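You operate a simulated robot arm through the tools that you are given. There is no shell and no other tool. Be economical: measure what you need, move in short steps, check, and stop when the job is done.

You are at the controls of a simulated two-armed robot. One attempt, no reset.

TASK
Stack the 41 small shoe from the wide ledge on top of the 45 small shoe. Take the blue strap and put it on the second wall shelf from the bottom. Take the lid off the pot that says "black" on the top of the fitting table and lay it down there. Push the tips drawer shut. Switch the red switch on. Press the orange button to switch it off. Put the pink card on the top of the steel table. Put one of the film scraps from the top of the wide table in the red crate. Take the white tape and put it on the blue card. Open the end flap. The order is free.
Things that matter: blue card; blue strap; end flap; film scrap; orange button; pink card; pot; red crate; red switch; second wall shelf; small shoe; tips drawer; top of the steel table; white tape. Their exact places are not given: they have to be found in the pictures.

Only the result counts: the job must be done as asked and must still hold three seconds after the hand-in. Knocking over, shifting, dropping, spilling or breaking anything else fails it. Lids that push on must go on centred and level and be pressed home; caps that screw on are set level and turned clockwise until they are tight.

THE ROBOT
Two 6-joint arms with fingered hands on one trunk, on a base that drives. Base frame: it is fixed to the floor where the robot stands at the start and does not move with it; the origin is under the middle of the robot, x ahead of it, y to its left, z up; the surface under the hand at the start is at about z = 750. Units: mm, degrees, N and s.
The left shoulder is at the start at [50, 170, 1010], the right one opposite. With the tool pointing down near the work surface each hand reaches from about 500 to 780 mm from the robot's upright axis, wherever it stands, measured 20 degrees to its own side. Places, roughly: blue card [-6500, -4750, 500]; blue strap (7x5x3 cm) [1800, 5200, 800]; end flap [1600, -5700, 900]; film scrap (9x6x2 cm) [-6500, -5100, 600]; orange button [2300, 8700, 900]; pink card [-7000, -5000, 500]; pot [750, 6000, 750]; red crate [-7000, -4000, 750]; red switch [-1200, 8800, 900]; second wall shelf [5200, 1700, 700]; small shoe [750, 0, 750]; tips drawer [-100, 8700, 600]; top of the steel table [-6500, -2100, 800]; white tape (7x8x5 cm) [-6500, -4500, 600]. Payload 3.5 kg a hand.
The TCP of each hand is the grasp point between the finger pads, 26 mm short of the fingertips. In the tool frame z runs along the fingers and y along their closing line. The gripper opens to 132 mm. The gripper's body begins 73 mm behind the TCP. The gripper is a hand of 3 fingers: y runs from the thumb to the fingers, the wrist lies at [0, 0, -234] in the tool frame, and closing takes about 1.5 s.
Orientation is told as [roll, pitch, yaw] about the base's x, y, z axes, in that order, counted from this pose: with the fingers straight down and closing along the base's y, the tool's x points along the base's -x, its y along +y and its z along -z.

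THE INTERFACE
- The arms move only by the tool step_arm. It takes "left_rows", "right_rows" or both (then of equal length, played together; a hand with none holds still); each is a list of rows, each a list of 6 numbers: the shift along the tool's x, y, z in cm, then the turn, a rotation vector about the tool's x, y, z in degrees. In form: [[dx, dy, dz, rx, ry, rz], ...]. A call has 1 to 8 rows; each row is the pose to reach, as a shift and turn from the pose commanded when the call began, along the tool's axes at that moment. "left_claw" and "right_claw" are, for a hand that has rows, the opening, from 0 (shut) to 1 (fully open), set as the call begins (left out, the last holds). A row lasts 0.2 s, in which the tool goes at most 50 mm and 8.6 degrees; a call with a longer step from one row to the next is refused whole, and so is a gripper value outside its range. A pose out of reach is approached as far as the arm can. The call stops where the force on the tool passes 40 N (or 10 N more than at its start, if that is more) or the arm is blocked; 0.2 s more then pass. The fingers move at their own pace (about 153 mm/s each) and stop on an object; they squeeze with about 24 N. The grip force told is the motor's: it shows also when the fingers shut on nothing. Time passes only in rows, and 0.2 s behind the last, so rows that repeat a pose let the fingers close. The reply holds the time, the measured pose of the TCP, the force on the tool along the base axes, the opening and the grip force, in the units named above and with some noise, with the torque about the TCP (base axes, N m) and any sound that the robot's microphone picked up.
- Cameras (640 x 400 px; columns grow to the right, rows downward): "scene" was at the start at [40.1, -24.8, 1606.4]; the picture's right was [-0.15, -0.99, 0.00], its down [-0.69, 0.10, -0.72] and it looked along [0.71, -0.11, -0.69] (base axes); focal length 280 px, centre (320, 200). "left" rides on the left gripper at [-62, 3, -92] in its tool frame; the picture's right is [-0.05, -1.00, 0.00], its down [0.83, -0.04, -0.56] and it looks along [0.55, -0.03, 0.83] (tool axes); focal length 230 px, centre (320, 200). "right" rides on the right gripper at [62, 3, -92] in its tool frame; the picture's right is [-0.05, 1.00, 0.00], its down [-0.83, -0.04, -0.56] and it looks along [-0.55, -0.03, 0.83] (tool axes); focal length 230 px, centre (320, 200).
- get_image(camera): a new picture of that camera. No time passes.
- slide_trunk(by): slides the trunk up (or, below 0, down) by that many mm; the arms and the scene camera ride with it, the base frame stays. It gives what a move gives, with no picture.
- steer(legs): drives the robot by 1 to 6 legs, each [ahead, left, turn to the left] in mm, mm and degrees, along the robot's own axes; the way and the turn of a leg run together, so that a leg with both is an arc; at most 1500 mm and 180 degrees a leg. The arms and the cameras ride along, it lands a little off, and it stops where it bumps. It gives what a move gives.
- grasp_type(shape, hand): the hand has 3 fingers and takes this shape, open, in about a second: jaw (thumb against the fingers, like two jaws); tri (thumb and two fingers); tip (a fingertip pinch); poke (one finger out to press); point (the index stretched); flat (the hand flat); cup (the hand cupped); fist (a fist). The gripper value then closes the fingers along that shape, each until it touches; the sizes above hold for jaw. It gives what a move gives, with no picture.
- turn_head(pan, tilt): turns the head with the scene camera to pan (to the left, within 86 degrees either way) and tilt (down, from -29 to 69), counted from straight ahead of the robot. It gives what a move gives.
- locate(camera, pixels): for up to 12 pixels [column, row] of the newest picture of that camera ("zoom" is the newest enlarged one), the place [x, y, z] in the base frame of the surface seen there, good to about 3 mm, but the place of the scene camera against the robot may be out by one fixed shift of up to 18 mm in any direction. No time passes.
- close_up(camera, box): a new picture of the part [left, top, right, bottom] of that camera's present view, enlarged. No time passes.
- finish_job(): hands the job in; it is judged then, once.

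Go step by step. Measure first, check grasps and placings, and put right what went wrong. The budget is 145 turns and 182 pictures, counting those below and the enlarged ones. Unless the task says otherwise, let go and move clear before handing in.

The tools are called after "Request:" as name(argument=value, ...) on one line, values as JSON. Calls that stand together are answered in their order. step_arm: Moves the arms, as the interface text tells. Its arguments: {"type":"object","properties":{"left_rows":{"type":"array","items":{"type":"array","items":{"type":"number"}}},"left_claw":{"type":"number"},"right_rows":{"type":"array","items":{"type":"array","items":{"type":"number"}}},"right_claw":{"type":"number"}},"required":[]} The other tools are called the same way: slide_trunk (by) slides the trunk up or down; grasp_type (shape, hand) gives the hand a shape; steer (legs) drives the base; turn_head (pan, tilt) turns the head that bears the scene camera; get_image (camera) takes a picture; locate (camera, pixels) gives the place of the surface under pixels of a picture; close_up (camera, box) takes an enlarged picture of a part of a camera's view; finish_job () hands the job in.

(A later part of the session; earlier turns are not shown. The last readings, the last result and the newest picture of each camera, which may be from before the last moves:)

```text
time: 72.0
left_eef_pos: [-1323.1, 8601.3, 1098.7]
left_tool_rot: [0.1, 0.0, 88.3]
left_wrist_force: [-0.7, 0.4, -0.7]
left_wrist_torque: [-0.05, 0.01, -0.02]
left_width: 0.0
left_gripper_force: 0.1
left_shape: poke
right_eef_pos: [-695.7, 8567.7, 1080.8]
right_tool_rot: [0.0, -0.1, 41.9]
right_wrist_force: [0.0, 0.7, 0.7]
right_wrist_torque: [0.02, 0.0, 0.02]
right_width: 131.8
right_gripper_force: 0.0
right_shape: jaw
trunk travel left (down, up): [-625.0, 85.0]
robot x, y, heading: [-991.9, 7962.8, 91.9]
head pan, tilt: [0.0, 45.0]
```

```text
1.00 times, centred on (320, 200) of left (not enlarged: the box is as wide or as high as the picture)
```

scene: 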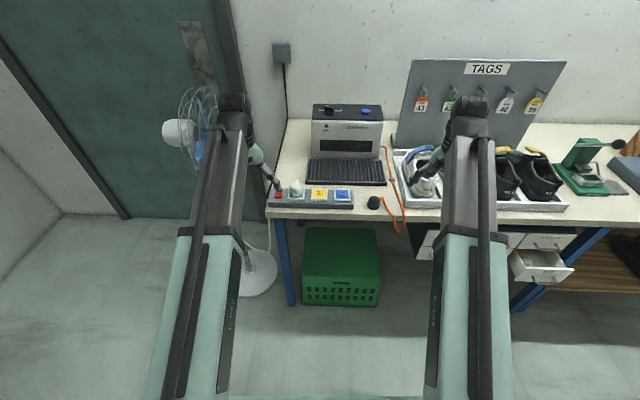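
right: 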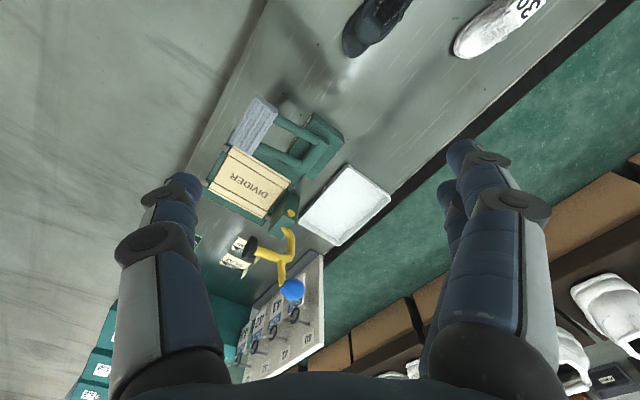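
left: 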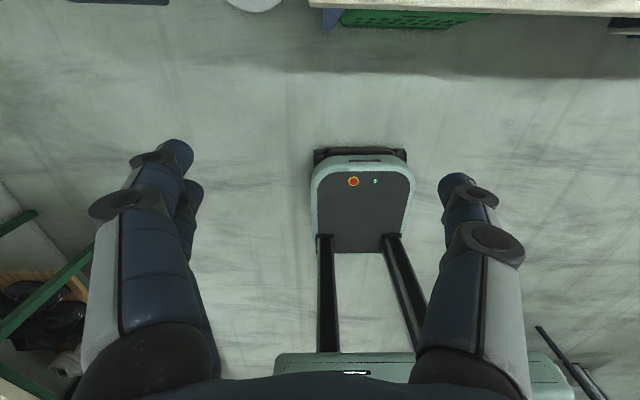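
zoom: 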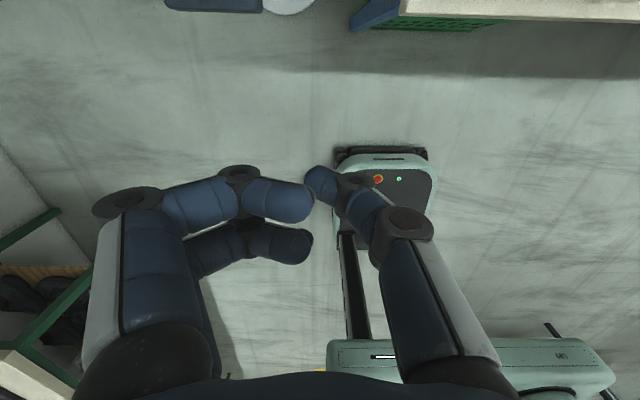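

The red rocker (-1173, 8724–8774) has its near end raised (z≈881) and its far end low, so I should press the near end. I check where the poke fingertip is in the left camera.

Request:
get_image(camera="left")

Request:
locate(camera="left", pixels=[[325, 180], [317, 172], [305, 200], [300, 245], [345, 190], [250, 195], [372, 215], [310, 185]])

Request:
close_up(camera="scene", box=[160, 80, 280, 220])

```text
149 pictures are left
```

left: 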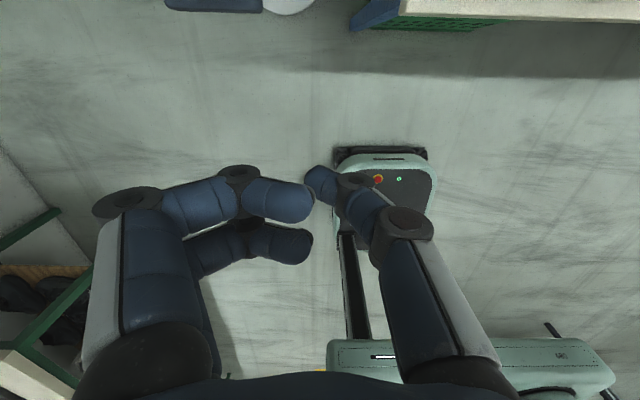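

```text
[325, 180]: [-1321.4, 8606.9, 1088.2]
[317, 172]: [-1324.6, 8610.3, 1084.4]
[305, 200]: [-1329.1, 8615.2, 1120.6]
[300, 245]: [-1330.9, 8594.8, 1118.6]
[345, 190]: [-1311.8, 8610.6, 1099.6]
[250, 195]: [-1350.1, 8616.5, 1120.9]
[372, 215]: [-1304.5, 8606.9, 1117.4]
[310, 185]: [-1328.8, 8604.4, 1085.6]
```

```text
2.86 times, centred on (220, 150) of scene
```

zoom: 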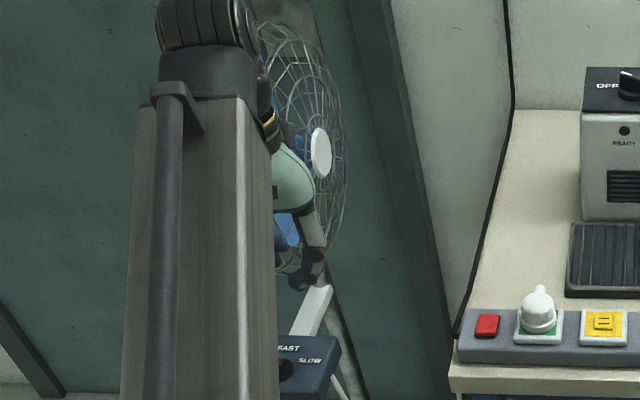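

The thumb is the poking digit, with its tip about on the TCP line, ~20-26 mm below. I hover over the switch and look with the left camera for an accurate place.

Request:
step_arm(left_rows=[[-3.5, -3.7, 1, 0, 0, 0], [-7, -7.4, 3, 0, 0, 0], [-10.5, -11.1, 6, 0, 0, 0], [-13.9, -14.8, 9, 0, 0, 0], [-13.9, -14.8, 10.8, 0, 0, 0]])

Request:
get_image(camera="left")

```text
refused: row 1 steps farther than a row can; nothing moved
```

```text
147 pictures are left
```

left: 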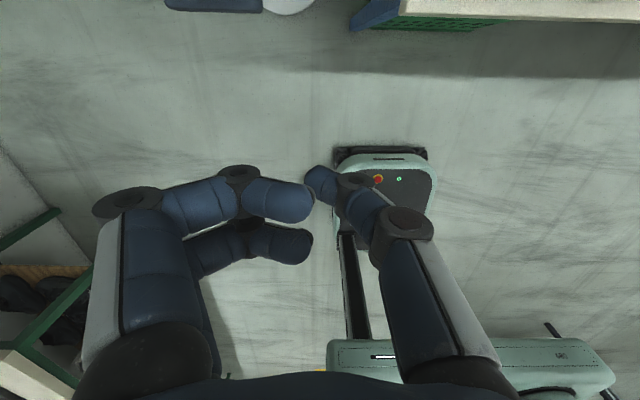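

Request:
step_arm(left_rows=[[-2.8, -3, 1, 0, 0, 0], [-5.6, -6, 3, 0, 0, 0], [-8.4, -9, 5, 0, 0, 0], [-11.2, -12, 7, 0, 0, 0], [-13.9, -14.8, 9, 0, 0, 0], [-13.9, -14.8, 10.8, 0, 0, 0]])

Request:
get_image(camera="left")

```text
time: 73.4
left_eef_pos: [-1174.9, 8697.6, 981.0]
left_tool_rot: [0.0, -0.1, 88.3]
left_wrist_force: [-0.3, 0.9, 0.6]
left_wrist_torque: [0.0, 0.0, 0.0]
left_width: 0.2
left_gripper_force: 0.0
left_shape: poke
left hand out of reach, approached as far as the arm can: row 4, 5, 6
right_eef_pos: [-695.2, 8568.2, 1081.1]
right_tool_rot: [-0.1, 0.1, 41.9]
right_wrist_force: [-0.6, -0.1, 0.8]
right_wrist_torque: [-0.01, -0.03, -0.01]
right_width: 131.8
right_gripper_force: 0.0
right_shape: jaw
trunk travel left (down, up): [-625.0, 85.0]
robot x, y, heading: [-995.1, 7962.9, 92.0]
head pan, tilt: [0.0, 45.0]
```

```text
146 pictures are left
```

left: 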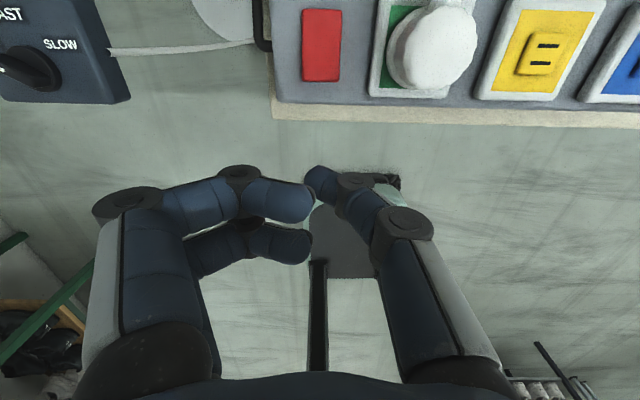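

The reach ends 40 mm short; the left camera now sees the red rocker at (320,45). I locate it and drive 80 mm closer (hand is at z 981, above everything here).

Request:
locate(camera="left", pixels=[[322, 14], [322, 45], [322, 75], [305, 45], [339, 45], [322, 95], [430, 45]])

Request:
steer(legs=[[80, 0, 0]])

Request:
get_image(camera="left")

```text
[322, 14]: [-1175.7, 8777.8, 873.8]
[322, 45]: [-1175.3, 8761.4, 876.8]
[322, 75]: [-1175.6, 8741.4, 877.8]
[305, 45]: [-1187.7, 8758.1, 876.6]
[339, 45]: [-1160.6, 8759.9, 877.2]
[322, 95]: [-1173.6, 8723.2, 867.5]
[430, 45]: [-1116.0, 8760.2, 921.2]
```

```text
time: 74.5
left_eef_pos: [-1177.6, 8780.0, 980.0]
left_tool_rot: [0.0, -0.1, 88.2]
left_wrist_force: [0.0, -0.5, -1.3]
left_wrist_torque: [-0.01, -0.01, 0.0]
left_width: 0.1
left_gripper_force: 0.1
left_shape: poke
right_eef_pos: [-698.5, 8650.1, 1080.6]
right_tool_rot: [-0.1, 0.0, 41.9]
right_wrist_force: [0.3, 0.2, -0.3]
right_wrist_torque: [-0.03, 0.0, 0.0]
right_width: 131.9
right_gripper_force: 0.0
right_shape: jaw
trunk travel left (down, up): [-625.0, 85.0]
robot x, y, heading: [-994.3, 8040.9, 91.6]
head pan, tilt: [0.0, 45.0]
```

```text
145 pictures are left
```

left: 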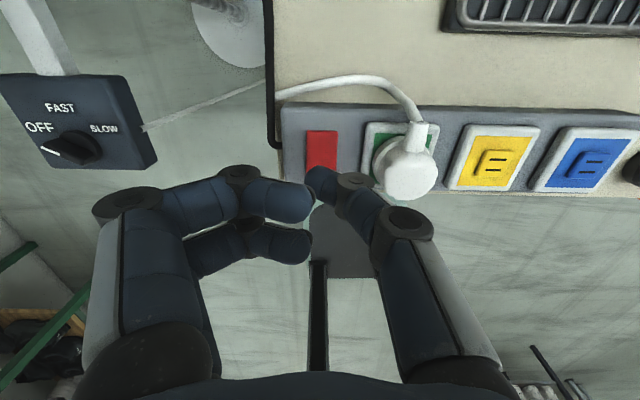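

Rocker centre x≈-1175, y from 8737 to 8779 (left camera). I first send a null row to learn the commanded pose.

Request:
step_arm(left_rows=[[0, 0, 0, 0, 0, 0], [0, 0, 0, 0, 0, 0]])

```text
time: 75.1
left_eef_pos: [-1176.5, 8778.0, 981.9]
left_tool_rot: [0.0, -0.2, 88.2]
left_wrist_force: [-0.5, -0.2, -0.4]
left_wrist_torque: [0.0, -0.02, -0.01]
left_width: 0.0
left_gripper_force: 0.1
left_shape: poke
right_eef_pos: [-697.5, 8648.3, 1082.2]
right_tool_rot: [0.1, 0.0, 41.9]
right_wrist_force: [0.9, 0.5, -0.4]
right_wrist_torque: [0.0, 0.02, -0.03]
right_width: 131.9
right_gripper_force: 0.1
right_shape: jaw
trunk travel left (down, up): [-625.0, 85.0]
robot x, y, heading: [-994.5, 8041.4, 92.0]
head pan, tilt: [0.0, 45.0]
```

Request:
step_arm(left_rows=[[1.6, -0.1, 1.5, 0, 0, 0], [3.2, -0.2, 3.5, 0, 0, 0], [3.2, -0.2, 6.4, 0, 0, 0]])

Request:
get_image(camera="left")

Request:
close_up(camera="scene", box=[250, 180, 370, 255])

```text
time: 75.9
left_eef_pos: [-1175.8, 8747.3, 914.3]
left_tool_rot: [-0.1, -0.2, 88.3]
left_wrist_force: [0.1, -0.9, 0.2]
left_wrist_torque: [0.0, 0.03, -0.01]
left_width: 0.0
left_gripper_force: 0.2
left_shape: poke
right_eef_pos: [-696.6, 8649.5, 1082.0]
right_tool_rot: [-0.1, 0.1, 41.8]
right_wrist_force: [0.7, -0.7, -0.3]
right_wrist_torque: [0.0, 0.01, 0.02]
right_width: 132.0
right_gripper_force: 0.1
right_shape: jaw
trunk travel left (down, up): [-625.0, 85.0]
robot x, y, heading: [-995.9, 8040.9, 91.7]
head pan, tilt: [0.0, 45.0]
```

```text
144 pictures are left
```

left: 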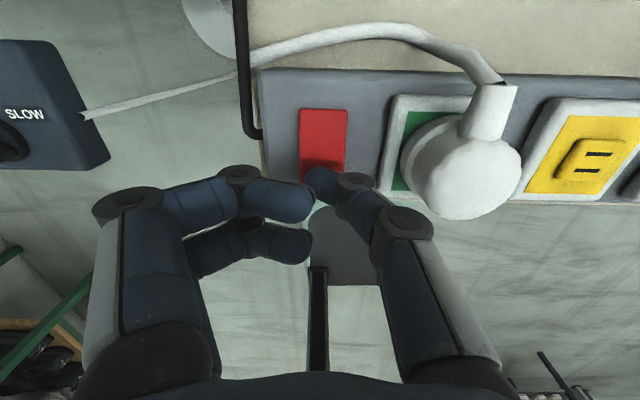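

```text
5.33 times, centred on (310, 218) of scene
```

zoom: 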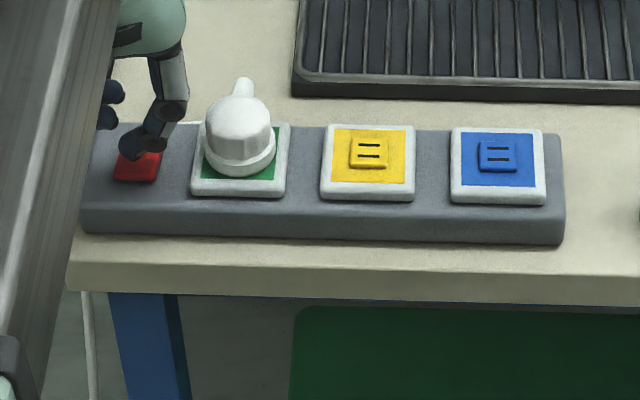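

The thumb tip sits over the near half of the red rocker. I press down slowly.

Request:
step_arm(left_rows=[[0, 0, 0.5, 0, 0, 0], [0, 0, 0.8, 0, 0, 0], [0, 0, 1.1, 0, 0, 0], [0, 0, 1.4, 0, 0, 0], [0, 0, 1.7, 0, 0, 0]])

Request:
step_arm(left_rows=[[0, 0, -3, 0, 0, 0], [0, 0, -7, 0, 0, 0], [0, 3, -10, 0, 0, 0], [0, 7, -10, 0, 0, 0]])

Request:
get_image(camera="left")

Request:
close_up(camera="scene", box=[255, 190, 315, 230])

```text
time: 77.1
left_eef_pos: [-1175.6, 8747.8, 903.9]
left_tool_rot: [0.0, -0.5, 88.3]
left_wrist_force: [3.8, 1.7, 22.9]
left_wrist_torque: [0.21, 0.01, -0.01]
left_width: 0.0
left_gripper_force: 0.0
left_shape: poke
right_eef_pos: [-696.1, 8647.0, 1083.1]
right_tool_rot: [0.1, 0.0, 41.9]
right_wrist_force: [-0.2, -0.2, 0.5]
right_wrist_torque: [0.0, 0.04, 0.0]
right_width: 132.0
right_gripper_force: 0.1
right_shape: jaw
trunk travel left (down, up): [-625.0, 85.0]
robot x, y, heading: [-997.9, 8037.0, 91.9]
head pan, tilt: [0.0, 45.0]
```

```text
time: 78.1
left_eef_pos: [-1245.5, 8749.6, 1002.8]
left_tool_rot: [-0.1, -0.2, 88.2]
left_wrist_force: [0.7, 0.1, -0.6]
left_wrist_torque: [0.02, -0.04, 0.05]
left_width: 0.0
left_gripper_force: 0.0
left_shape: poke
right_eef_pos: [-697.0, 8648.2, 1081.9]
right_tool_rot: [0.0, 0.0, 41.8]
right_wrist_force: [-0.3, 0.4, 0.2]
right_wrist_torque: [0.01, 0.0, 0.0]
right_width: 132.0
right_gripper_force: 0.1
right_shape: jaw
trunk travel left (down, up): [-625.0, 85.0]
robot x, y, heading: [-994.2, 8040.0, 91.9]
head pan, tilt: [0.0, 45.0]
```

```text
142 pictures are left
```

left: 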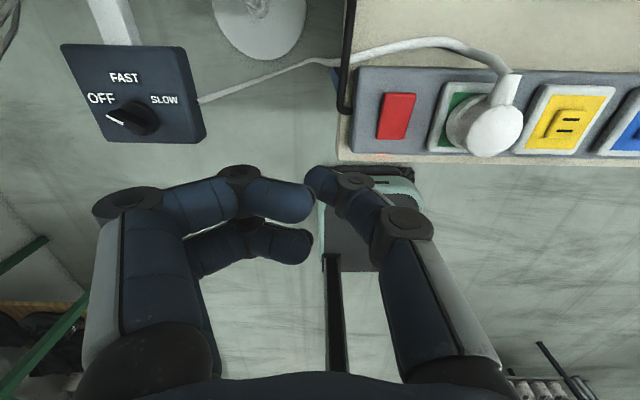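

```text
10.00 times, centred on (285, 210) of scene
```

zoom: 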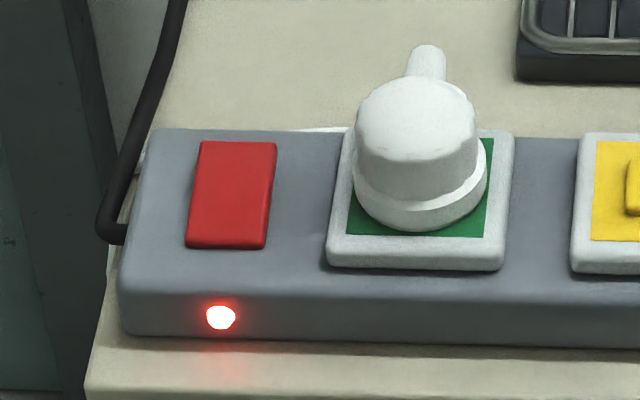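

The red lamp at zoom (220,317) is lit: the switch is on. Now the drawer: I back off, shift right to x≈-310, and look.

Request:
steer(legs=[[-450, 0, 0], [0, -680, -2]])

Request:
turn_head(pan=-10, tilt=35)

Request:
get_image(camera="scene")

```text
time: 84.1
left_eef_pos: [-546.8, 8327.8, 1003.1]
left_tool_rot: [-0.1, -0.2, 87.2]
left_wrist_force: [-0.2, 1.0, 0.6]
left_wrist_torque: [-0.02, 0.0, 0.01]
left_width: 0.0
left_gripper_force: 0.1
left_shape: poke
right_eef_pos: [-0.5, 8216.1, 1081.7]
right_tool_rot: [0.1, -0.1, 40.8]
right_wrist_force: [-0.7, -0.2, -0.3]
right_wrist_torque: [-0.01, 0.02, 0.01]
right_width: 131.8
right_gripper_force: 0.0
right_shape: jaw
trunk travel left (down, up): [-625.0, 85.0]
robot x, y, heading: [-312.1, 7612.9, 90.9]
head pan, tilt: [0.0, 45.0]
```

```text
time: 84.8
left_eef_pos: [-547.1, 8326.8, 1003.3]
left_tool_rot: [0.0, -0.2, 87.2]
left_wrist_force: [0.2, -0.1, -0.3]
left_wrist_torque: [-0.05, 0.0, 0.02]
left_width: 0.0
left_gripper_force: 0.0
left_shape: poke
right_eef_pos: [-0.2, 8215.7, 1081.8]
right_tool_rot: [0.0, 0.0, 40.9]
right_wrist_force: [-0.7, -0.3, -0.1]
right_wrist_torque: [-0.01, 0.03, 0.01]
right_width: 131.7
right_gripper_force: 0.1
right_shape: jaw
trunk travel left (down, up): [-625.0, 85.0]
robot x, y, heading: [-311.4, 7612.8, 90.8]
head pan, tilt: [-10.0, 35.0]
```

```text
140 pictures are left
```

scene: 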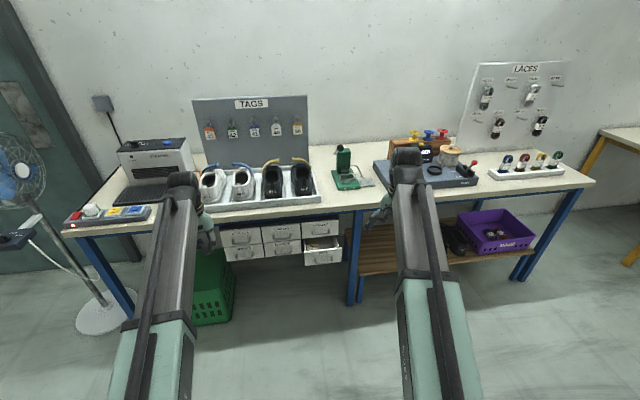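

Request:
close_up(camera="scene", box=[215, 205, 365, 285])

Request:
locate(camera="zoom", pixels=[[460, 220], [375, 210], [545, 205], [460, 235], [440, 190], [460, 140], [285, 190], [360, 160], [375, 235], [550, 235], [290, 110], [600, 200]])

```text
4.27 times, centred on (290, 245) of scene
```

zoom: 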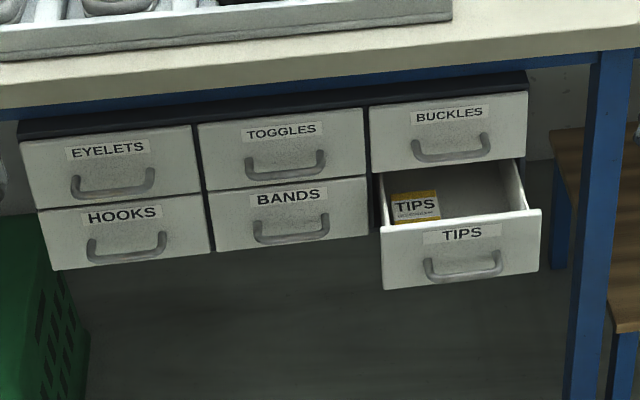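

```text
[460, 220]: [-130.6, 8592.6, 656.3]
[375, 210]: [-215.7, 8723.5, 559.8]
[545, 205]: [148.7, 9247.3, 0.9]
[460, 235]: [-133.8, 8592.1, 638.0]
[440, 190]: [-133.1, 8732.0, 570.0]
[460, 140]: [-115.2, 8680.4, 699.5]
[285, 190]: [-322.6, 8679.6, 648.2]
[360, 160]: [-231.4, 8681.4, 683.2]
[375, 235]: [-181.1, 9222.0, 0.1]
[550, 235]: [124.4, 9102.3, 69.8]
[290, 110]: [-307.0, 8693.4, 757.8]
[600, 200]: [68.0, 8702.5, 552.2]
```

The TIPS drawer front is at y 8592, x≈-215..-45, z≈575..660; closed fronts are at y 8680. I lower the trunk, straighten the right hand and shut its fingers to push.

Request:
slide_trunk(by=-430)

Request:
step_arm(right_rows=[[1.6, 1.4, 0, 0, 0, -8.2], [3.3, 2.8, 0, 0, 0, -16.4], [5, 4.2, 0, 0, 0, -24.6], [6.6, 5.7, 0, 0, 0, -32.8], [8.3, 7.1, 0, 0, 0, -41], [9.9, 8.5, 0, 0, 0, -49]], right_claw=0)

Request:
step_arm(right_rows=[[-2, 0, 0, 0, -8.5, 0], [-4, 0, 0, 0, -17, 0], [-6, 0, 0, 0, -25.5, 0], [-8, 0, 0, 0, -34, 0], [-10, 0, 0, 0, -42.5, 0], [-11, 0, 0, 0, -51, 0], [-11, 0, 0, 0, -59.5, 0], [-11, 0, 0, 0, -68, 0]])

Request:
get_image(camera="scene")

Request:
get_image(camera="right")

```text
refused: -430 is not a number from -400 to 400
```

```text
time: 86.2
left_eef_pos: [-546.8, 8328.3, 1004.0]
left_tool_rot: [0.0, -0.2, 87.2]
left_wrist_force: [0.5, -0.6, 0.4]
left_wrist_torque: [-0.02, -0.01, -0.01]
left_width: 0.0
left_gripper_force: 0.1
left_shape: poke
right_eef_pos: [-131.8, 8217.1, 1081.9]
right_tool_rot: [0.1, -0.1, 89.8]
right_wrist_force: [0.4, 0.6, 0.8]
right_wrist_torque: [0.0, -0.03, -0.03]
right_width: 0.0
right_gripper_force: 24.1
right_shape: jaw
trunk travel left (down, up): [-625.0, 85.0]
robot x, y, heading: [-311.4, 7614.4, 90.9]
head pan, tilt: [-10.0, 35.0]
```

```text
time: 88.0
left_eef_pos: [-546.2, 8327.0, 1003.3]
left_tool_rot: [0.0, -0.2, 87.1]
left_wrist_force: [0.4, 0.1, -0.9]
left_wrist_torque: [-0.01, -0.02, -0.01]
left_width: 0.0
left_gripper_force: 0.1
left_shape: poke
right_eef_pos: [-132.2, 8326.0, 1082.0]
right_tool_rot: [-0.1, -68.1, 89.9]
right_wrist_force: [0.5, 0.5, 0.0]
right_wrist_torque: [-0.02, 0.0, -0.01]
right_width: 0.0
right_gripper_force: 23.6
right_shape: jaw
trunk travel left (down, up): [-625.0, 85.0]
robot x, y, heading: [-310.9, 7614.5, 90.8]
head pan, tilt: [-10.0, 35.0]
```

```text
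138 pictures are left
```

scene: 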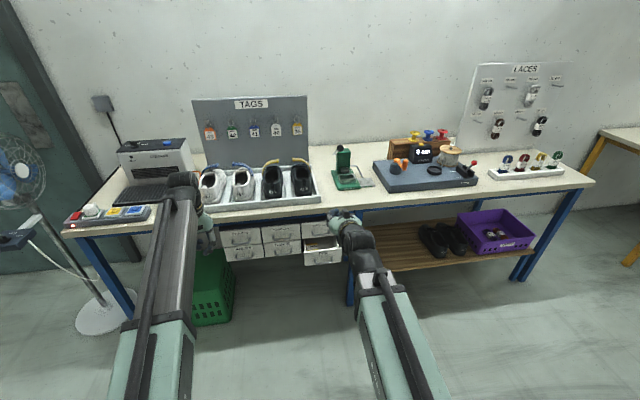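

```text
137 pictures are left
```

right: 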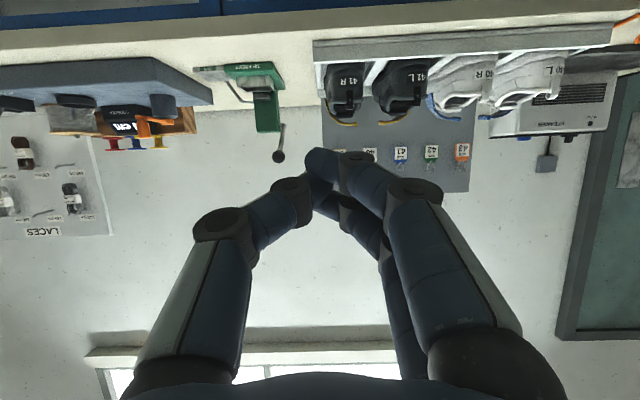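

The hand is posed. I lower the trunk by 400 and look with the right camera for alignment.

Request:
slide_trunk(by=-400)

Request:
get_image(camera="right")

Request:
get_image(camera="scene")

```text
time: 91.8
left_eef_pos: [-546.6, 8327.4, 604.1]
left_tool_rot: [-0.1, -0.2, 87.2]
left_wrist_force: [-0.2, -0.3, -0.1]
left_wrist_torque: [-0.03, 0.0, 0.01]
left_width: 0.0
left_gripper_force: 0.1
left_shape: poke
right_eef_pos: [-130.9, 8324.9, 680.4]
right_tool_rot: [-0.1, -68.0, 89.8]
right_wrist_force: [-0.9, 0.5, 0.2]
right_wrist_torque: [-0.01, -0.01, 0.0]
right_width: 0.0
right_gripper_force: 24.0
right_shape: jaw
trunk travel left (down, up): [-225.0, 485.0]
robot x, y, heading: [-308.8, 7615.4, 90.6]
head pan, tilt: [-10.0, 35.0]
```

```text
136 pictures are left
```

right: 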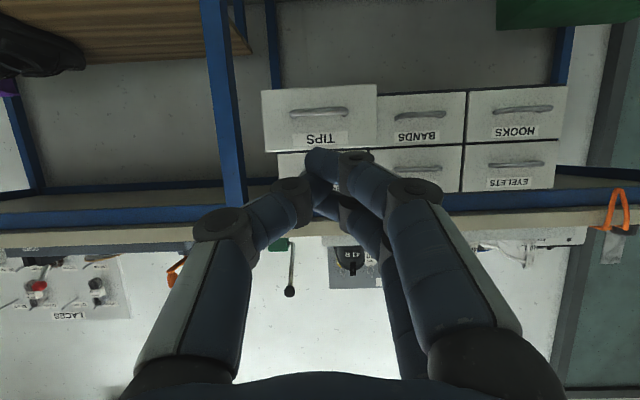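

```text
135 pictures are left
```

scene: 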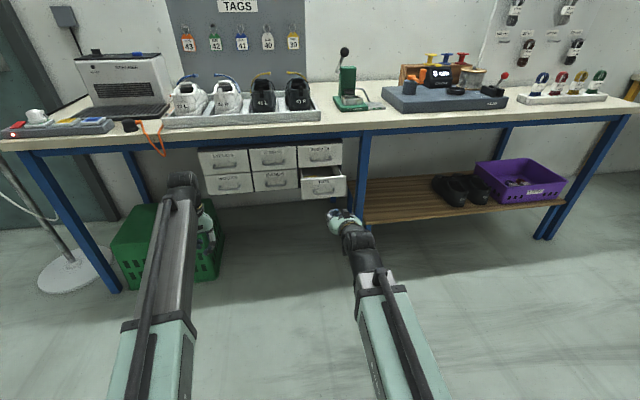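

Request:
locate(camera="right", pixels=[[320, 95], [268, 120], [374, 110], [320, 110], [320, 148], [320, 139], [420, 115], [430, 165]])

```text
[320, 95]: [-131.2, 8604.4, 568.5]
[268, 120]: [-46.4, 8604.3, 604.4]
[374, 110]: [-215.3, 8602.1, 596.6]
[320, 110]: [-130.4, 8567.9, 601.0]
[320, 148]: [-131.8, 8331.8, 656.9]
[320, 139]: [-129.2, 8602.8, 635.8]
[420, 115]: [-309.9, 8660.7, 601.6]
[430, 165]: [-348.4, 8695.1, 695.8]
```

The drawer front is at y 8604 (right camera), closed plane at ~8692. I lower the tip to z≈632, pull the left hand back, and drive 225 mm ahead.

Request:
step_arm(right_rows=[[1.2, 0, 0.5, 0, 0, 0], [2.4, 0, 1.0, 0, 0, 0], [3.5, 0, 1.4, 0, 0, 0], [3.5, 0, 1.4, 0, 0, 0], [3.5, 0, 1.4, 0, 0, 0]], left_rows=[[4, 0, -3, 0, 0, 0], [8, 0, -6, 0, 0, 0], [12, 0, -8, 0, 0, 0], [16, 0, -8, 0, 0, 0], [20, 0, -8, 0, 0, 0]])

Request:
steer(legs=[[225, 0, 0]])

Request:
get_image(camera="right")

```text
time: 93.0
left_eef_pos: [-555.2, 8128.9, 684.0]
left_tool_rot: [0.0, -0.3, 87.2]
left_wrist_force: [-0.6, 0.1, -1.1]
left_wrist_torque: [0.0, 0.01, 0.0]
left_width: 0.2
left_gripper_force: 0.0
left_shape: poke
right_eef_pos: [-131.8, 8324.3, 643.9]
right_tool_rot: [-0.1, -68.0, 89.8]
right_wrist_force: [-0.1, 0.0, -0.2]
right_wrist_torque: [0.02, -0.02, 0.0]
right_width: 0.1
right_gripper_force: 23.9
right_shape: jaw
trunk travel left (down, up): [-225.0, 485.0]
robot x, y, heading: [-308.7, 7611.7, 90.8]
head pan, tilt: [-10.0, 35.0]
```

```text
time: 94.7
left_eef_pos: [-561.0, 8352.8, 681.8]
left_tool_rot: [0.0, -0.3, 87.3]
left_wrist_force: [-0.4, -1.3, -0.2]
left_wrist_torque: [0.01, 0.02, -0.02]
left_width: 0.0
left_gripper_force: 0.0
left_shape: poke
right_eef_pos: [-137.6, 8549.5, 643.7]
right_tool_rot: [-0.1, -68.0, 90.0]
right_wrist_force: [0.5, 0.5, 0.2]
right_wrist_torque: [0.01, 0.02, -0.01]
right_width: 0.0
right_gripper_force: 24.0
right_shape: jaw
trunk travel left (down, up): [-225.0, 485.0]
robot x, y, heading: [-313.1, 7840.3, 91.2]
head pan, tilt: [-10.0, 35.0]
```

```text
134 pictures are left
```

right: 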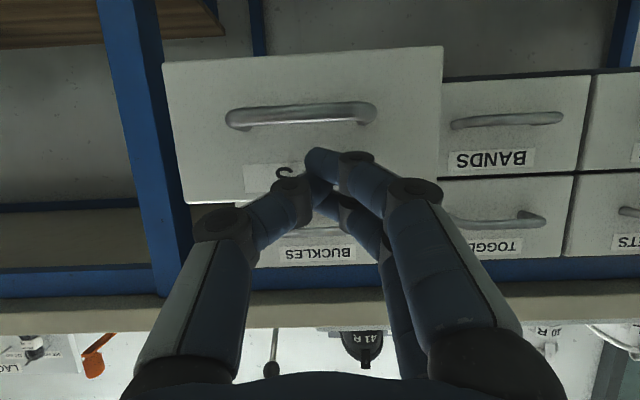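

The tip is at label height in front of the panel. I push ahead 125 mm with the arm (it stops at 40 N).

Request:
step_arm(right_rows=[[-0.75, 0, 1.85, 0, 0, 0], [-1.5, 0, 3.7, 0, 0, 0], [-2.25, 0, 5.56, 0, 0, 0], [-3, 0, 7.4, 0, 0, 0], [-3.75, 0, 9.3, 0, 0, 0], [-4.2, 0, 10.4, 0, 0, 0], [-4.5, 0, 11.1, 0, 0, 0], [-4.7, 0, 11.6, 0, 0, 0]])

Request:
get_image(camera="right")

```text
time: 96.5
left_eef_pos: [-560.7, 8351.9, 682.7]
left_tool_rot: [0.0, -0.3, 87.4]
left_wrist_force: [-0.9, 0.1, 0.5]
left_wrist_torque: [0.0, 0.02, -0.01]
left_width: 0.0
left_gripper_force: 0.0
left_shape: poke
right_eef_pos: [-142.4, 8666.9, 643.0]
right_tool_rot: [0.2, -67.7, 90.2]
right_wrist_force: [-4.1, -18.3, 3.8]
right_wrist_torque: [0.23, -0.07, -0.02]
right_width: 0.0
right_gripper_force: 24.1
right_shape: jaw
trunk travel left (down, up): [-225.0, 485.0]
robot x, y, heading: [-314.2, 7839.9, 91.0]
head pan, tilt: [-10.0, 35.0]
stopped in row 8 (right hand): the force on the tool passed its limit at 46 N (the readings are from after the stop); the commanded pose is now the measured one
```

```text
133 pictures are left
```

right: 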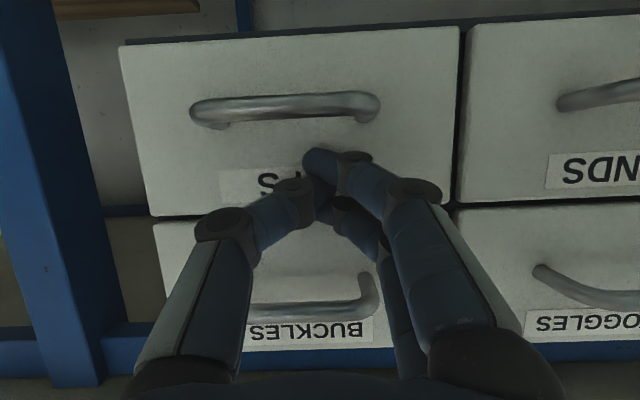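

The push ended against a hard stop with the drawer flush. I drive back 350 mm and check.

Request:
steer(legs=[[-350, 0, 0]])

Request:
get_image(camera="right")

Request:
get_image(camera="scene")

Request:
locate(camera="right", pixels=[[275, 125], [345, 125], [320, 135], [420, 115]])

```text
time: 98.7
left_eef_pos: [-555.1, 8003.0, 682.2]
left_tool_rot: [0.1, -0.2, 87.3]
left_wrist_force: [0.7, 0.4, 1.0]
left_wrist_torque: [0.0, 0.01, 0.0]
left_width: 0.0
left_gripper_force: 0.0
left_shape: poke
right_eef_pos: [-133.2, 8318.3, 641.5]
right_tool_rot: [0.2, -67.6, 90.0]
right_wrist_force: [0.2, -0.2, -1.2]
right_wrist_torque: [0.01, 0.01, -0.04]
right_width: 0.0
right_gripper_force: 23.7
right_shape: jaw
trunk travel left (down, up): [-225.0, 485.0]
robot x, y, heading: [-308.6, 7488.4, 90.7]
head pan, tilt: [-10.0, 35.0]
```

```text
132 pictures are left
```

right: 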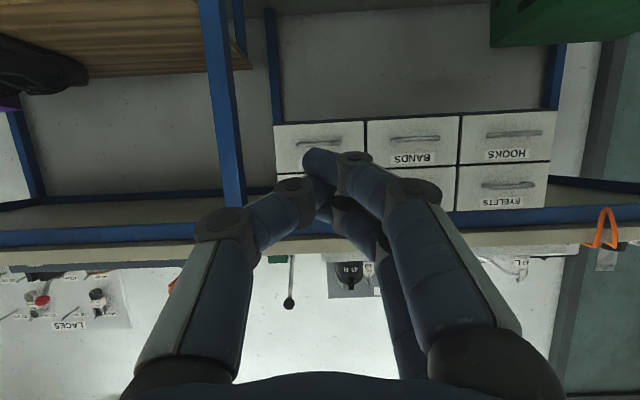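

```text
131 pictures are left
```

scene: 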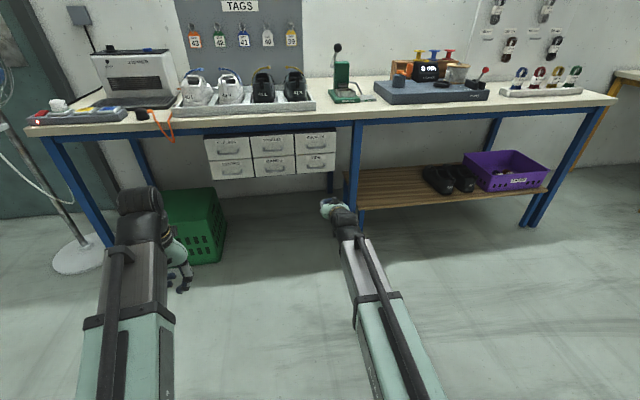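

```text
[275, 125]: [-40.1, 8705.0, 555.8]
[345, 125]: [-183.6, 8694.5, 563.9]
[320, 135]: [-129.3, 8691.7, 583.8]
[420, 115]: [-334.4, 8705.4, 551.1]
```

The TIPS drawer is flush with the others. Now to the orange button: I raise the trunk, set the right hand upright again, and drive right along the wall benches.

Request:
slide_trunk(by=400)

Request:
step_arm(right_rows=[[0, 0, 0, 0, 8.4, 0], [0, 0, 0, 0, 16.8, 0], [0, 0, 0, 0, 25.2, 0], [0, 0, 0, 0, 33.6, 0], [0, 0, 0, 0, 42, 0], [0, 0, 0, 0, 50.4, 0], [0, 0, 0, 0, 58.8, 0], [0, 0, 0, 0, 67.2, 0]], right_claw=1)

Request:
steer(legs=[[0, -1400, 0], [0, -1400, 0]])

Request:
turn_head(pan=10, tilt=30)

Request:
get_image(camera="scene")

```text
time: 102.6
left_eef_pos: [-554.9, 8004.0, 1081.9]
left_tool_rot: [0.0, -0.2, 87.2]
left_wrist_force: [0.3, -1.0, 0.5]
left_wrist_torque: [0.02, 0.0, 0.05]
left_width: 0.0
left_gripper_force: 0.0
left_shape: poke
right_eef_pos: [-134.1, 8318.7, 1040.8]
right_tool_rot: [0.1, -67.5, 90.0]
right_wrist_force: [-0.4, -0.7, -0.4]
right_wrist_torque: [-0.01, 0.0, -0.03]
right_width: 0.0
right_gripper_force: 24.2
right_shape: jaw
trunk travel left (down, up): [-625.0, 85.0]
robot x, y, heading: [-306.1, 7487.3, 90.9]
head pan, tilt: [-10.0, 35.0]
```

```text
time: 104.4
left_eef_pos: [-555.6, 8003.7, 1081.6]
left_tool_rot: [0.0, -0.2, 87.3]
left_wrist_force: [-0.1, 0.1, 0.1]
left_wrist_torque: [0.01, 0.03, 0.0]
left_width: 0.1
left_gripper_force: 0.0
left_shape: poke
right_eef_pos: [-133.2, 8227.8, 1023.7]
right_tool_rot: [0.0, -0.4, 90.1]
right_wrist_force: [-0.6, -0.3, -0.6]
right_wrist_torque: [0.0, 0.0, -0.01]
right_width: 131.8
right_gripper_force: 0.0
right_shape: jaw
right hand out of reach, approached as far as the arm can: row 6, 7, 8
trunk travel left (down, up): [-625.0, 85.0]
robot x, y, heading: [-310.6, 7486.2, 90.9]
head pan, tilt: [-10.0, 35.0]
```

```text
time: 118.1
left_eef_pos: [2235.3, 8115.2, 1082.9]
left_tool_rot: [0.0, -0.2, 91.8]
left_wrist_force: [0.3, 0.8, 0.0]
left_wrist_torque: [0.02, 0.0, 0.0]
left_width: 0.1
left_gripper_force: 0.0
left_shape: poke
right_eef_pos: [2635.5, 8373.6, 1022.4]
right_tool_rot: [0.1, -0.6, 94.7]
right_wrist_force: [0.8, 1.0, -0.8]
right_wrist_torque: [-0.02, -0.02, 0.01]
right_width: 132.0
right_gripper_force: 0.1
right_shape: jaw
trunk travel left (down, up): [-625.0, 85.0]
robot x, y, heading: [2522.6, 7619.4, 95.3]
head pan, tilt: [-10.0, 35.0]
```

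```text
time: 118.9
left_eef_pos: [2235.7, 8116.2, 1081.8]
left_tool_rot: [-0.1, -0.1, 91.8]
left_wrist_force: [1.0, -0.8, -0.1]
left_wrist_torque: [-0.01, 0.0, 0.02]
left_width: 0.0
left_gripper_force: 0.1
left_shape: poke
right_eef_pos: [2636.2, 8373.9, 1023.3]
right_tool_rot: [0.0, -0.4, 94.7]
right_wrist_force: [0.2, 0.5, 0.4]
right_wrist_torque: [0.01, -0.02, 0.0]
right_width: 131.6
right_gripper_force: 0.1
right_shape: jaw
trunk travel left (down, up): [-625.0, 85.0]
robot x, y, heading: [2520.4, 7622.2, 95.3]
head pan, tilt: [10.0, 30.0]
```

```text
130 pictures are left
```

scene: 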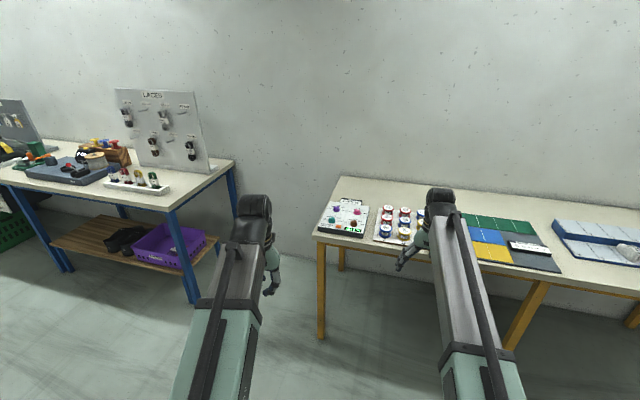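

Request:
close_up(camera="scene", box=[300, 185, 460, 265])

Request:
locate(camera="scene", pixels=[[335, 210], [357, 210], [327, 220], [357, 224], [405, 213], [318, 235], [420, 215]])

```text
4.00 times, centred on (380, 225) of scene
```

zoom: 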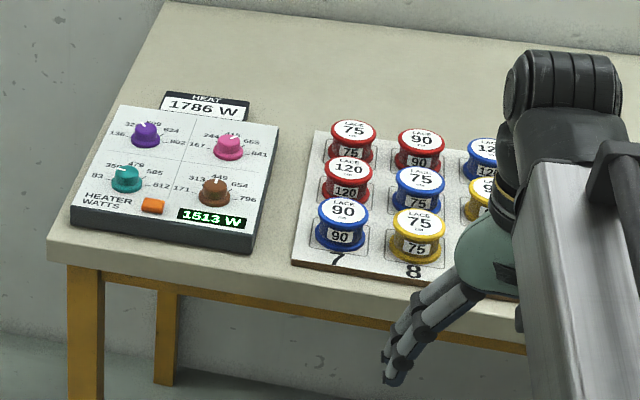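

```text
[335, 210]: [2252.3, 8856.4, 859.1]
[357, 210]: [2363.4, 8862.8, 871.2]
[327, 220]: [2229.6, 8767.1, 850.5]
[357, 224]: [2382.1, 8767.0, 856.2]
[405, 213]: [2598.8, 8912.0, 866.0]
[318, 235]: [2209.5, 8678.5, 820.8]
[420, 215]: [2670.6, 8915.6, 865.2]
```

The orange button is in zoom at (152,205), on the HEATER WATTS panel. I locate it and drive closer.

Request:
locate(camera="zoom", pixels=[[152, 205], [145, 207], [160, 205], [152, 212], [130, 210], [180, 200]])

Request:
steer(legs=[[0, 0, -4.5], [400, 0, 0]])

Request:
turn_head(pan=15, tilt=45)

Request:
get_image(camera="scene")

```text
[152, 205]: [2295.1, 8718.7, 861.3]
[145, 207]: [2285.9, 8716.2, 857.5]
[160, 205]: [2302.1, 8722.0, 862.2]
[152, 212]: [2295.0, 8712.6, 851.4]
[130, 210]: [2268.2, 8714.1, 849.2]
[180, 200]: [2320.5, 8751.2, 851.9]
```

```text
time: 121.9
left_eef_pos: [2270.3, 8545.9, 1081.2]
left_tool_rot: [0.0, -0.2, 87.0]
left_wrist_force: [0.0, 0.1, 0.8]
left_wrist_torque: [-0.01, -0.02, 0.02]
left_width: 0.2
left_gripper_force: 0.0
left_shape: poke
right_eef_pos: [2692.5, 8769.6, 1022.7]
right_tool_rot: [0.0, -0.6, 89.9]
right_wrist_force: [0.7, 0.4, -0.3]
right_wrist_torque: [0.0, 0.02, 0.01]
right_width: 131.9
right_gripper_force: 0.0
right_shape: jaw
trunk travel left (down, up): [-625.0, 85.0]
robot x, y, heading: [2516.5, 8028.7, 90.5]
head pan, tilt: [10.0, 30.0]
```

```text
time: 122.7
left_eef_pos: [2271.8, 8545.1, 1081.7]
left_tool_rot: [0.0, -0.2, 87.0]
left_wrist_force: [-0.5, -0.1, -0.2]
left_wrist_torque: [0.01, 0.0, -0.01]
left_width: 0.0
left_gripper_force: 0.1
left_shape: poke
right_eef_pos: [2692.3, 8769.9, 1021.9]
right_tool_rot: [0.0, -0.5, 89.8]
right_wrist_force: [-0.3, 0.0, 0.9]
right_wrist_torque: [-0.01, 0.0, 0.0]
right_width: 131.8
right_gripper_force: 0.1
right_shape: jaw
trunk travel left (down, up): [-625.0, 85.0]
robot x, y, heading: [2512.4, 8026.7, 90.7]
head pan, tilt: [15.0, 45.0]
```

```text
128 pictures are left
```

scene: 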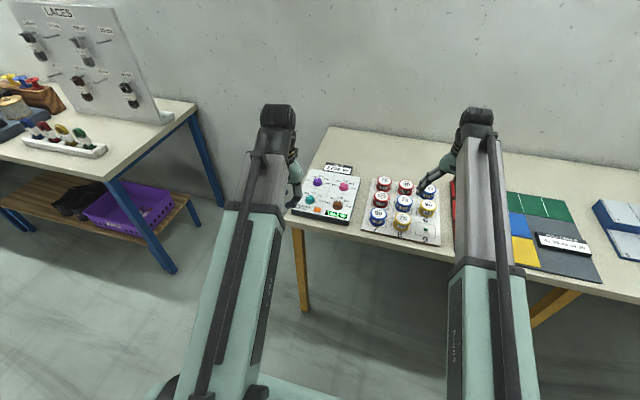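

I move the poke finger to hover over the button and view with the left camera.

Request:
step_arm(left_rows=[[-3.5, -0.3, 1, 0, 0, 0], [-7, -0.6, 3, 0, 0, 0], [-10.5, -0.9, 5, 0, 0, 0], [-14, -1.2, 7, 0, 0, 0], [-16.6, -1.44, 9, 0, 0, 0], [-16.6, -1.44, 11, 0, 0, 0]])

Request:
get_image(camera="left")

```text
time: 124.1
left_eef_pos: [2292.3, 8709.7, 969.9]
left_tool_rot: [0.0, -0.1, 87.0]
left_wrist_force: [0.2, -0.8, -0.7]
left_wrist_torque: [-0.01, -0.01, -0.01]
left_width: 0.1
left_gripper_force: 0.1
left_shape: poke
right_eef_pos: [2691.0, 8770.0, 1023.5]
right_tool_rot: [0.0, -0.4, 89.9]
right_wrist_force: [0.4, 0.4, 0.1]
right_wrist_torque: [0.06, -0.02, 0.01]
right_width: 131.9
right_gripper_force: 0.1
right_shape: jaw
trunk travel left (down, up): [-625.0, 85.0]
robot x, y, heading: [2512.5, 8031.5, 90.9]
head pan, tilt: [15.0, 45.0]
```

```text
127 pictures are left
```

left: 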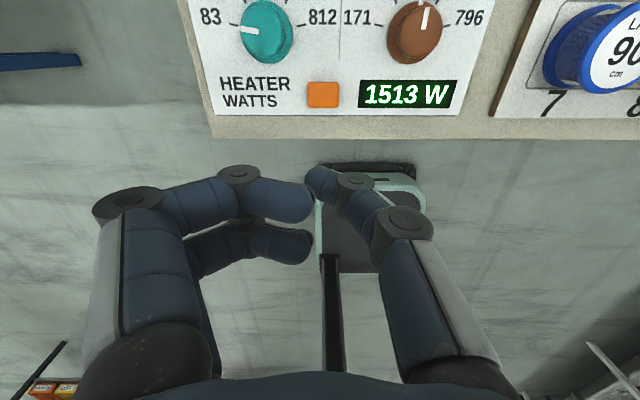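

Request:
locate(camera="left", pixels=[[323, 95], [312, 88], [336, 88], [323, 104], [268, 30], [415, 30], [270, 100]])

```text
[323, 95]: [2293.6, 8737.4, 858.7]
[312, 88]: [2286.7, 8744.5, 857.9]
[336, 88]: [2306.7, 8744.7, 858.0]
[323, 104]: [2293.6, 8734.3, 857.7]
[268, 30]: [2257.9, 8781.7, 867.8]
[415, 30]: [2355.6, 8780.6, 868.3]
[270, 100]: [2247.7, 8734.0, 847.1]
```

Button centre is (2296, 8739, 858). I come right above it.

Request:
step_arm(left_rows=[[-2.9, -0.25, 1.5, 0, 0, 0], [-2.9, -0.25, 4.5, 0, 0, 0], [-2.9, -0.25, 7.3, 0, 0, 0]])

Request:
get_image(camera="left")

```text
time: 124.9
left_eef_pos: [2300.4, 8736.9, 897.6]
left_tool_rot: [0.1, -0.3, 87.0]
left_wrist_force: [0.7, -0.2, 0.3]
left_wrist_torque: [0.0, 0.02, -0.02]
left_width: 0.0
left_gripper_force: 0.1
left_shape: poke
right_eef_pos: [2692.5, 8769.3, 1022.8]
right_tool_rot: [0.0, -0.5, 89.9]
right_wrist_force: [0.1, -0.3, -0.6]
right_wrist_torque: [-0.04, 0.05, 0.0]
right_width: 132.2
right_gripper_force: 0.1
right_shape: jaw
trunk travel left (down, up): [-625.0, 85.0]
robot x, y, heading: [2514.0, 8030.3, 90.5]
head pan, tilt: [15.0, 45.0]
```

```text
126 pictures are left
```

left: 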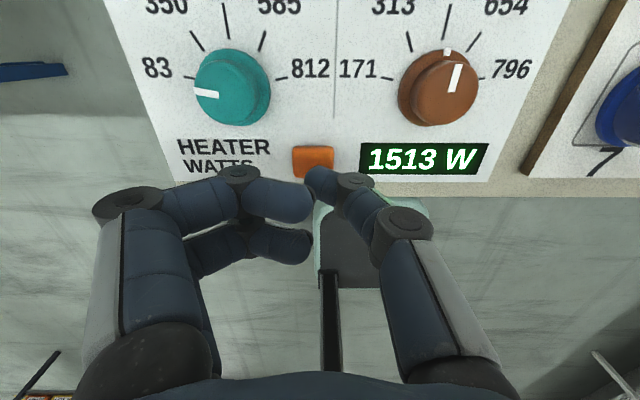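

Request:
step_arm(left_rows=[[0, 0.3, 0.8, 0, 0, 0], [0, 0.3, 1.2, 0, 0, 0], [0, 0.3, 1.5, 0, 0, 0], [0, 0.3, 1.8, 0, 0, 0], [0, 0.3, 2.0, 0, 0, 0]])

Request:
get_image(camera="left")

```text
time: 126.1
left_eef_pos: [2296.1, 8740.1, 881.1]
left_tool_rot: [0.0, -0.3, 87.1]
left_wrist_force: [2.3, -2.2, 11.4]
left_wrist_torque: [-0.04, -0.03, 0.01]
left_width: 0.0
left_gripper_force: 0.1
left_shape: poke
right_eef_pos: [2691.9, 8768.8, 1024.2]
right_tool_rot: [0.1, -0.6, 89.9]
right_wrist_force: [-0.1, -0.4, -0.8]
right_wrist_torque: [0.0, -0.03, -0.02]
right_width: 131.8
right_gripper_force: 0.1
right_shape: jaw
trunk travel left (down, up): [-625.0, 85.0]
robot x, y, heading: [2514.8, 8032.1, 90.8]
head pan, tilt: [15.0, 45.0]
heard: click
```

```text
125 pictures are left
```

left: 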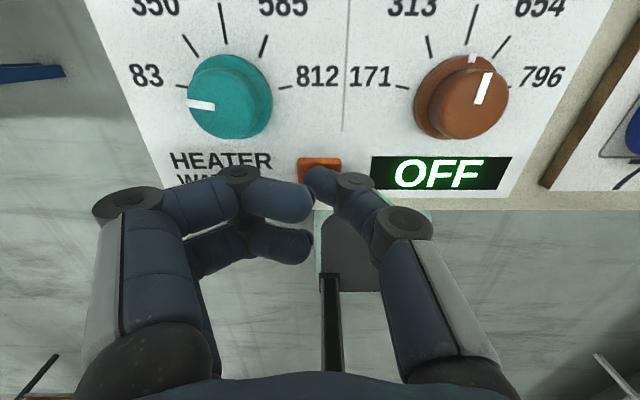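

The display reads OFF. I lift away, back off, turn around to face the line's end and look.

Request:
step_arm(left_rows=[[0, 0, -4, 0, 0, 0], [0, 0, -8, 0, 0, 0], [0, 0, -12, 0, 0, 0], [0, 0, -16, 0, 0, 0]])

Request:
steer(legs=[[-500, 0, 0], [0, 0, 180]])

Request:
turn_head(pan=-10, tilt=25)

Request:
get_image(camera="scene")

```text
time: 127.1
left_eef_pos: [2294.6, 8739.5, 1040.2]
left_tool_rot: [0.0, -0.2, 87.0]
left_wrist_force: [0.0, -0.3, -0.5]
left_wrist_torque: [0.0, 0.03, -0.04]
left_width: 0.0
left_gripper_force: 0.0
left_shape: poke
right_eef_pos: [2692.4, 8769.2, 1023.5]
right_tool_rot: [-0.1, -0.6, 89.9]
right_wrist_force: [-0.5, 1.1, -0.5]
right_wrist_torque: [-0.01, 0.02, 0.01]
right_width: 132.0
right_gripper_force: 0.1
right_shape: jaw
trunk travel left (down, up): [-625.0, 85.0]
robot x, y, heading: [2511.8, 8028.2, 90.7]
head pan, tilt: [15.0, 45.0]
```

```text
time: 137.3
left_eef_pos: [2717.2, 6819.7, 1039.9]
left_tool_rot: [0.2, -0.2, -94.6]
left_wrist_force: [0.5, 0.1, -0.9]
left_wrist_torque: [-0.02, -0.01, 0.0]
left_width: 0.1
left_gripper_force: 0.0
left_shape: poke
right_eef_pos: [2318.7, 6801.6, 1024.2]
right_tool_rot: [0.0, -0.5, -91.7]
right_wrist_force: [0.5, 0.0, 0.1]
right_wrist_torque: [0.03, 0.01, -0.03]
right_width: 131.7
right_gripper_force: 0.1
right_shape: jaw
trunk travel left (down, up): [-625.0, 85.0]
robot x, y, heading: [2517.0, 7533.4, -91.0]
head pan, tilt: [15.0, 45.0]
```

```text
time: 138.2
left_eef_pos: [2717.1, 6819.9, 1039.3]
left_tool_rot: [0.0, -0.2, -94.6]
left_wrist_force: [-0.1, -0.3, -0.2]
left_wrist_torque: [-0.01, -0.03, -0.01]
left_width: 0.0
left_gripper_force: 0.1
left_shape: poke
right_eef_pos: [2319.4, 6801.9, 1022.8]
right_tool_rot: [0.0, -0.5, -91.6]
right_wrist_force: [-0.7, 0.8, -0.2]
right_wrist_torque: [-0.01, 0.03, -0.01]
right_width: 132.1
right_gripper_force: 0.0
right_shape: jaw
trunk travel left (down, up): [-625.0, 85.0]
robot x, y, heading: [2521.0, 7539.3, -91.0]
head pan, tilt: [-10.0, 25.0]
```

```text
124 pictures are left
```

scene: 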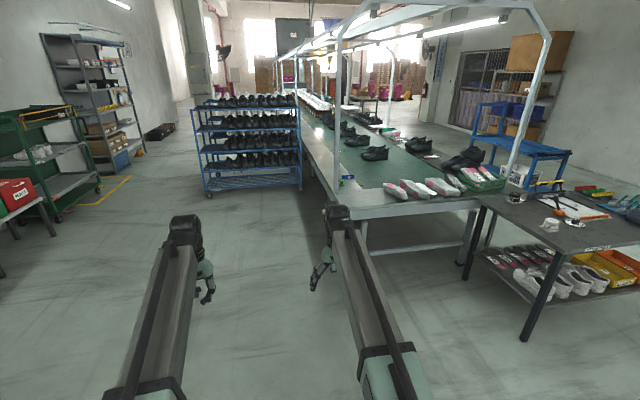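

I see the strap at (347,180), the fitting table at the right with pots around (520,195),(550,225), and the wall rack at (90,100). I zoom and locate.

Request:
close_up(camera="scene", box=[320, 150, 440, 220])

Request:
close_up(camera="scene", box=[470, 150, 640, 260])

Request:
locate(camera="scene", pixels=[[347, 181], [341, 187], [550, 225], [517, 198], [480, 200], [640, 240], [365, 215], [330, 200], [550, 245], [205, 195], [297, 190]])

```text
5.33 times, centred on (380, 185) of scene
```

zoom: 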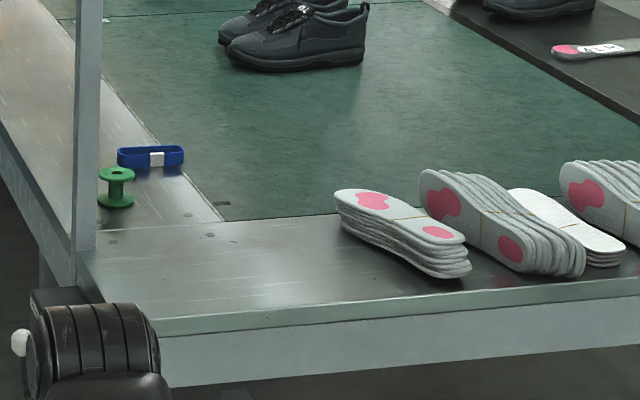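

```text
3.64 times, centred on (555, 205) of scene
```

zoom: 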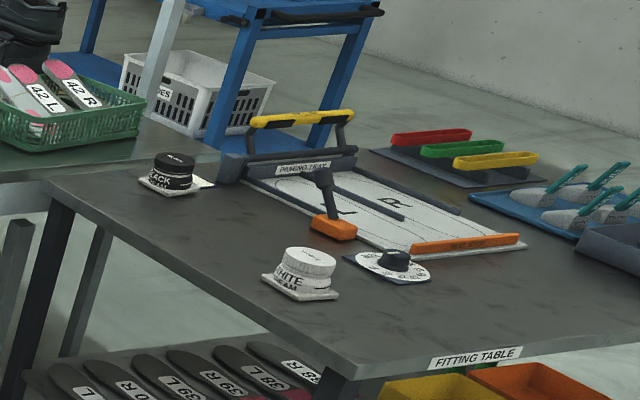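

```text
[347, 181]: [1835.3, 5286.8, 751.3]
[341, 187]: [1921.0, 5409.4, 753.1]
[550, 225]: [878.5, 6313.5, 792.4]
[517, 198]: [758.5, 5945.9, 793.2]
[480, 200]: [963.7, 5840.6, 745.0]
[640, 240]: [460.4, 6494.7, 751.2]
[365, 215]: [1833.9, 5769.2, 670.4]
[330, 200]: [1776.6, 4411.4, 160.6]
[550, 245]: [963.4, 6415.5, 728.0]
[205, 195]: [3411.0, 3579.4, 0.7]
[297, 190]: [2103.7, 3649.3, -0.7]
```

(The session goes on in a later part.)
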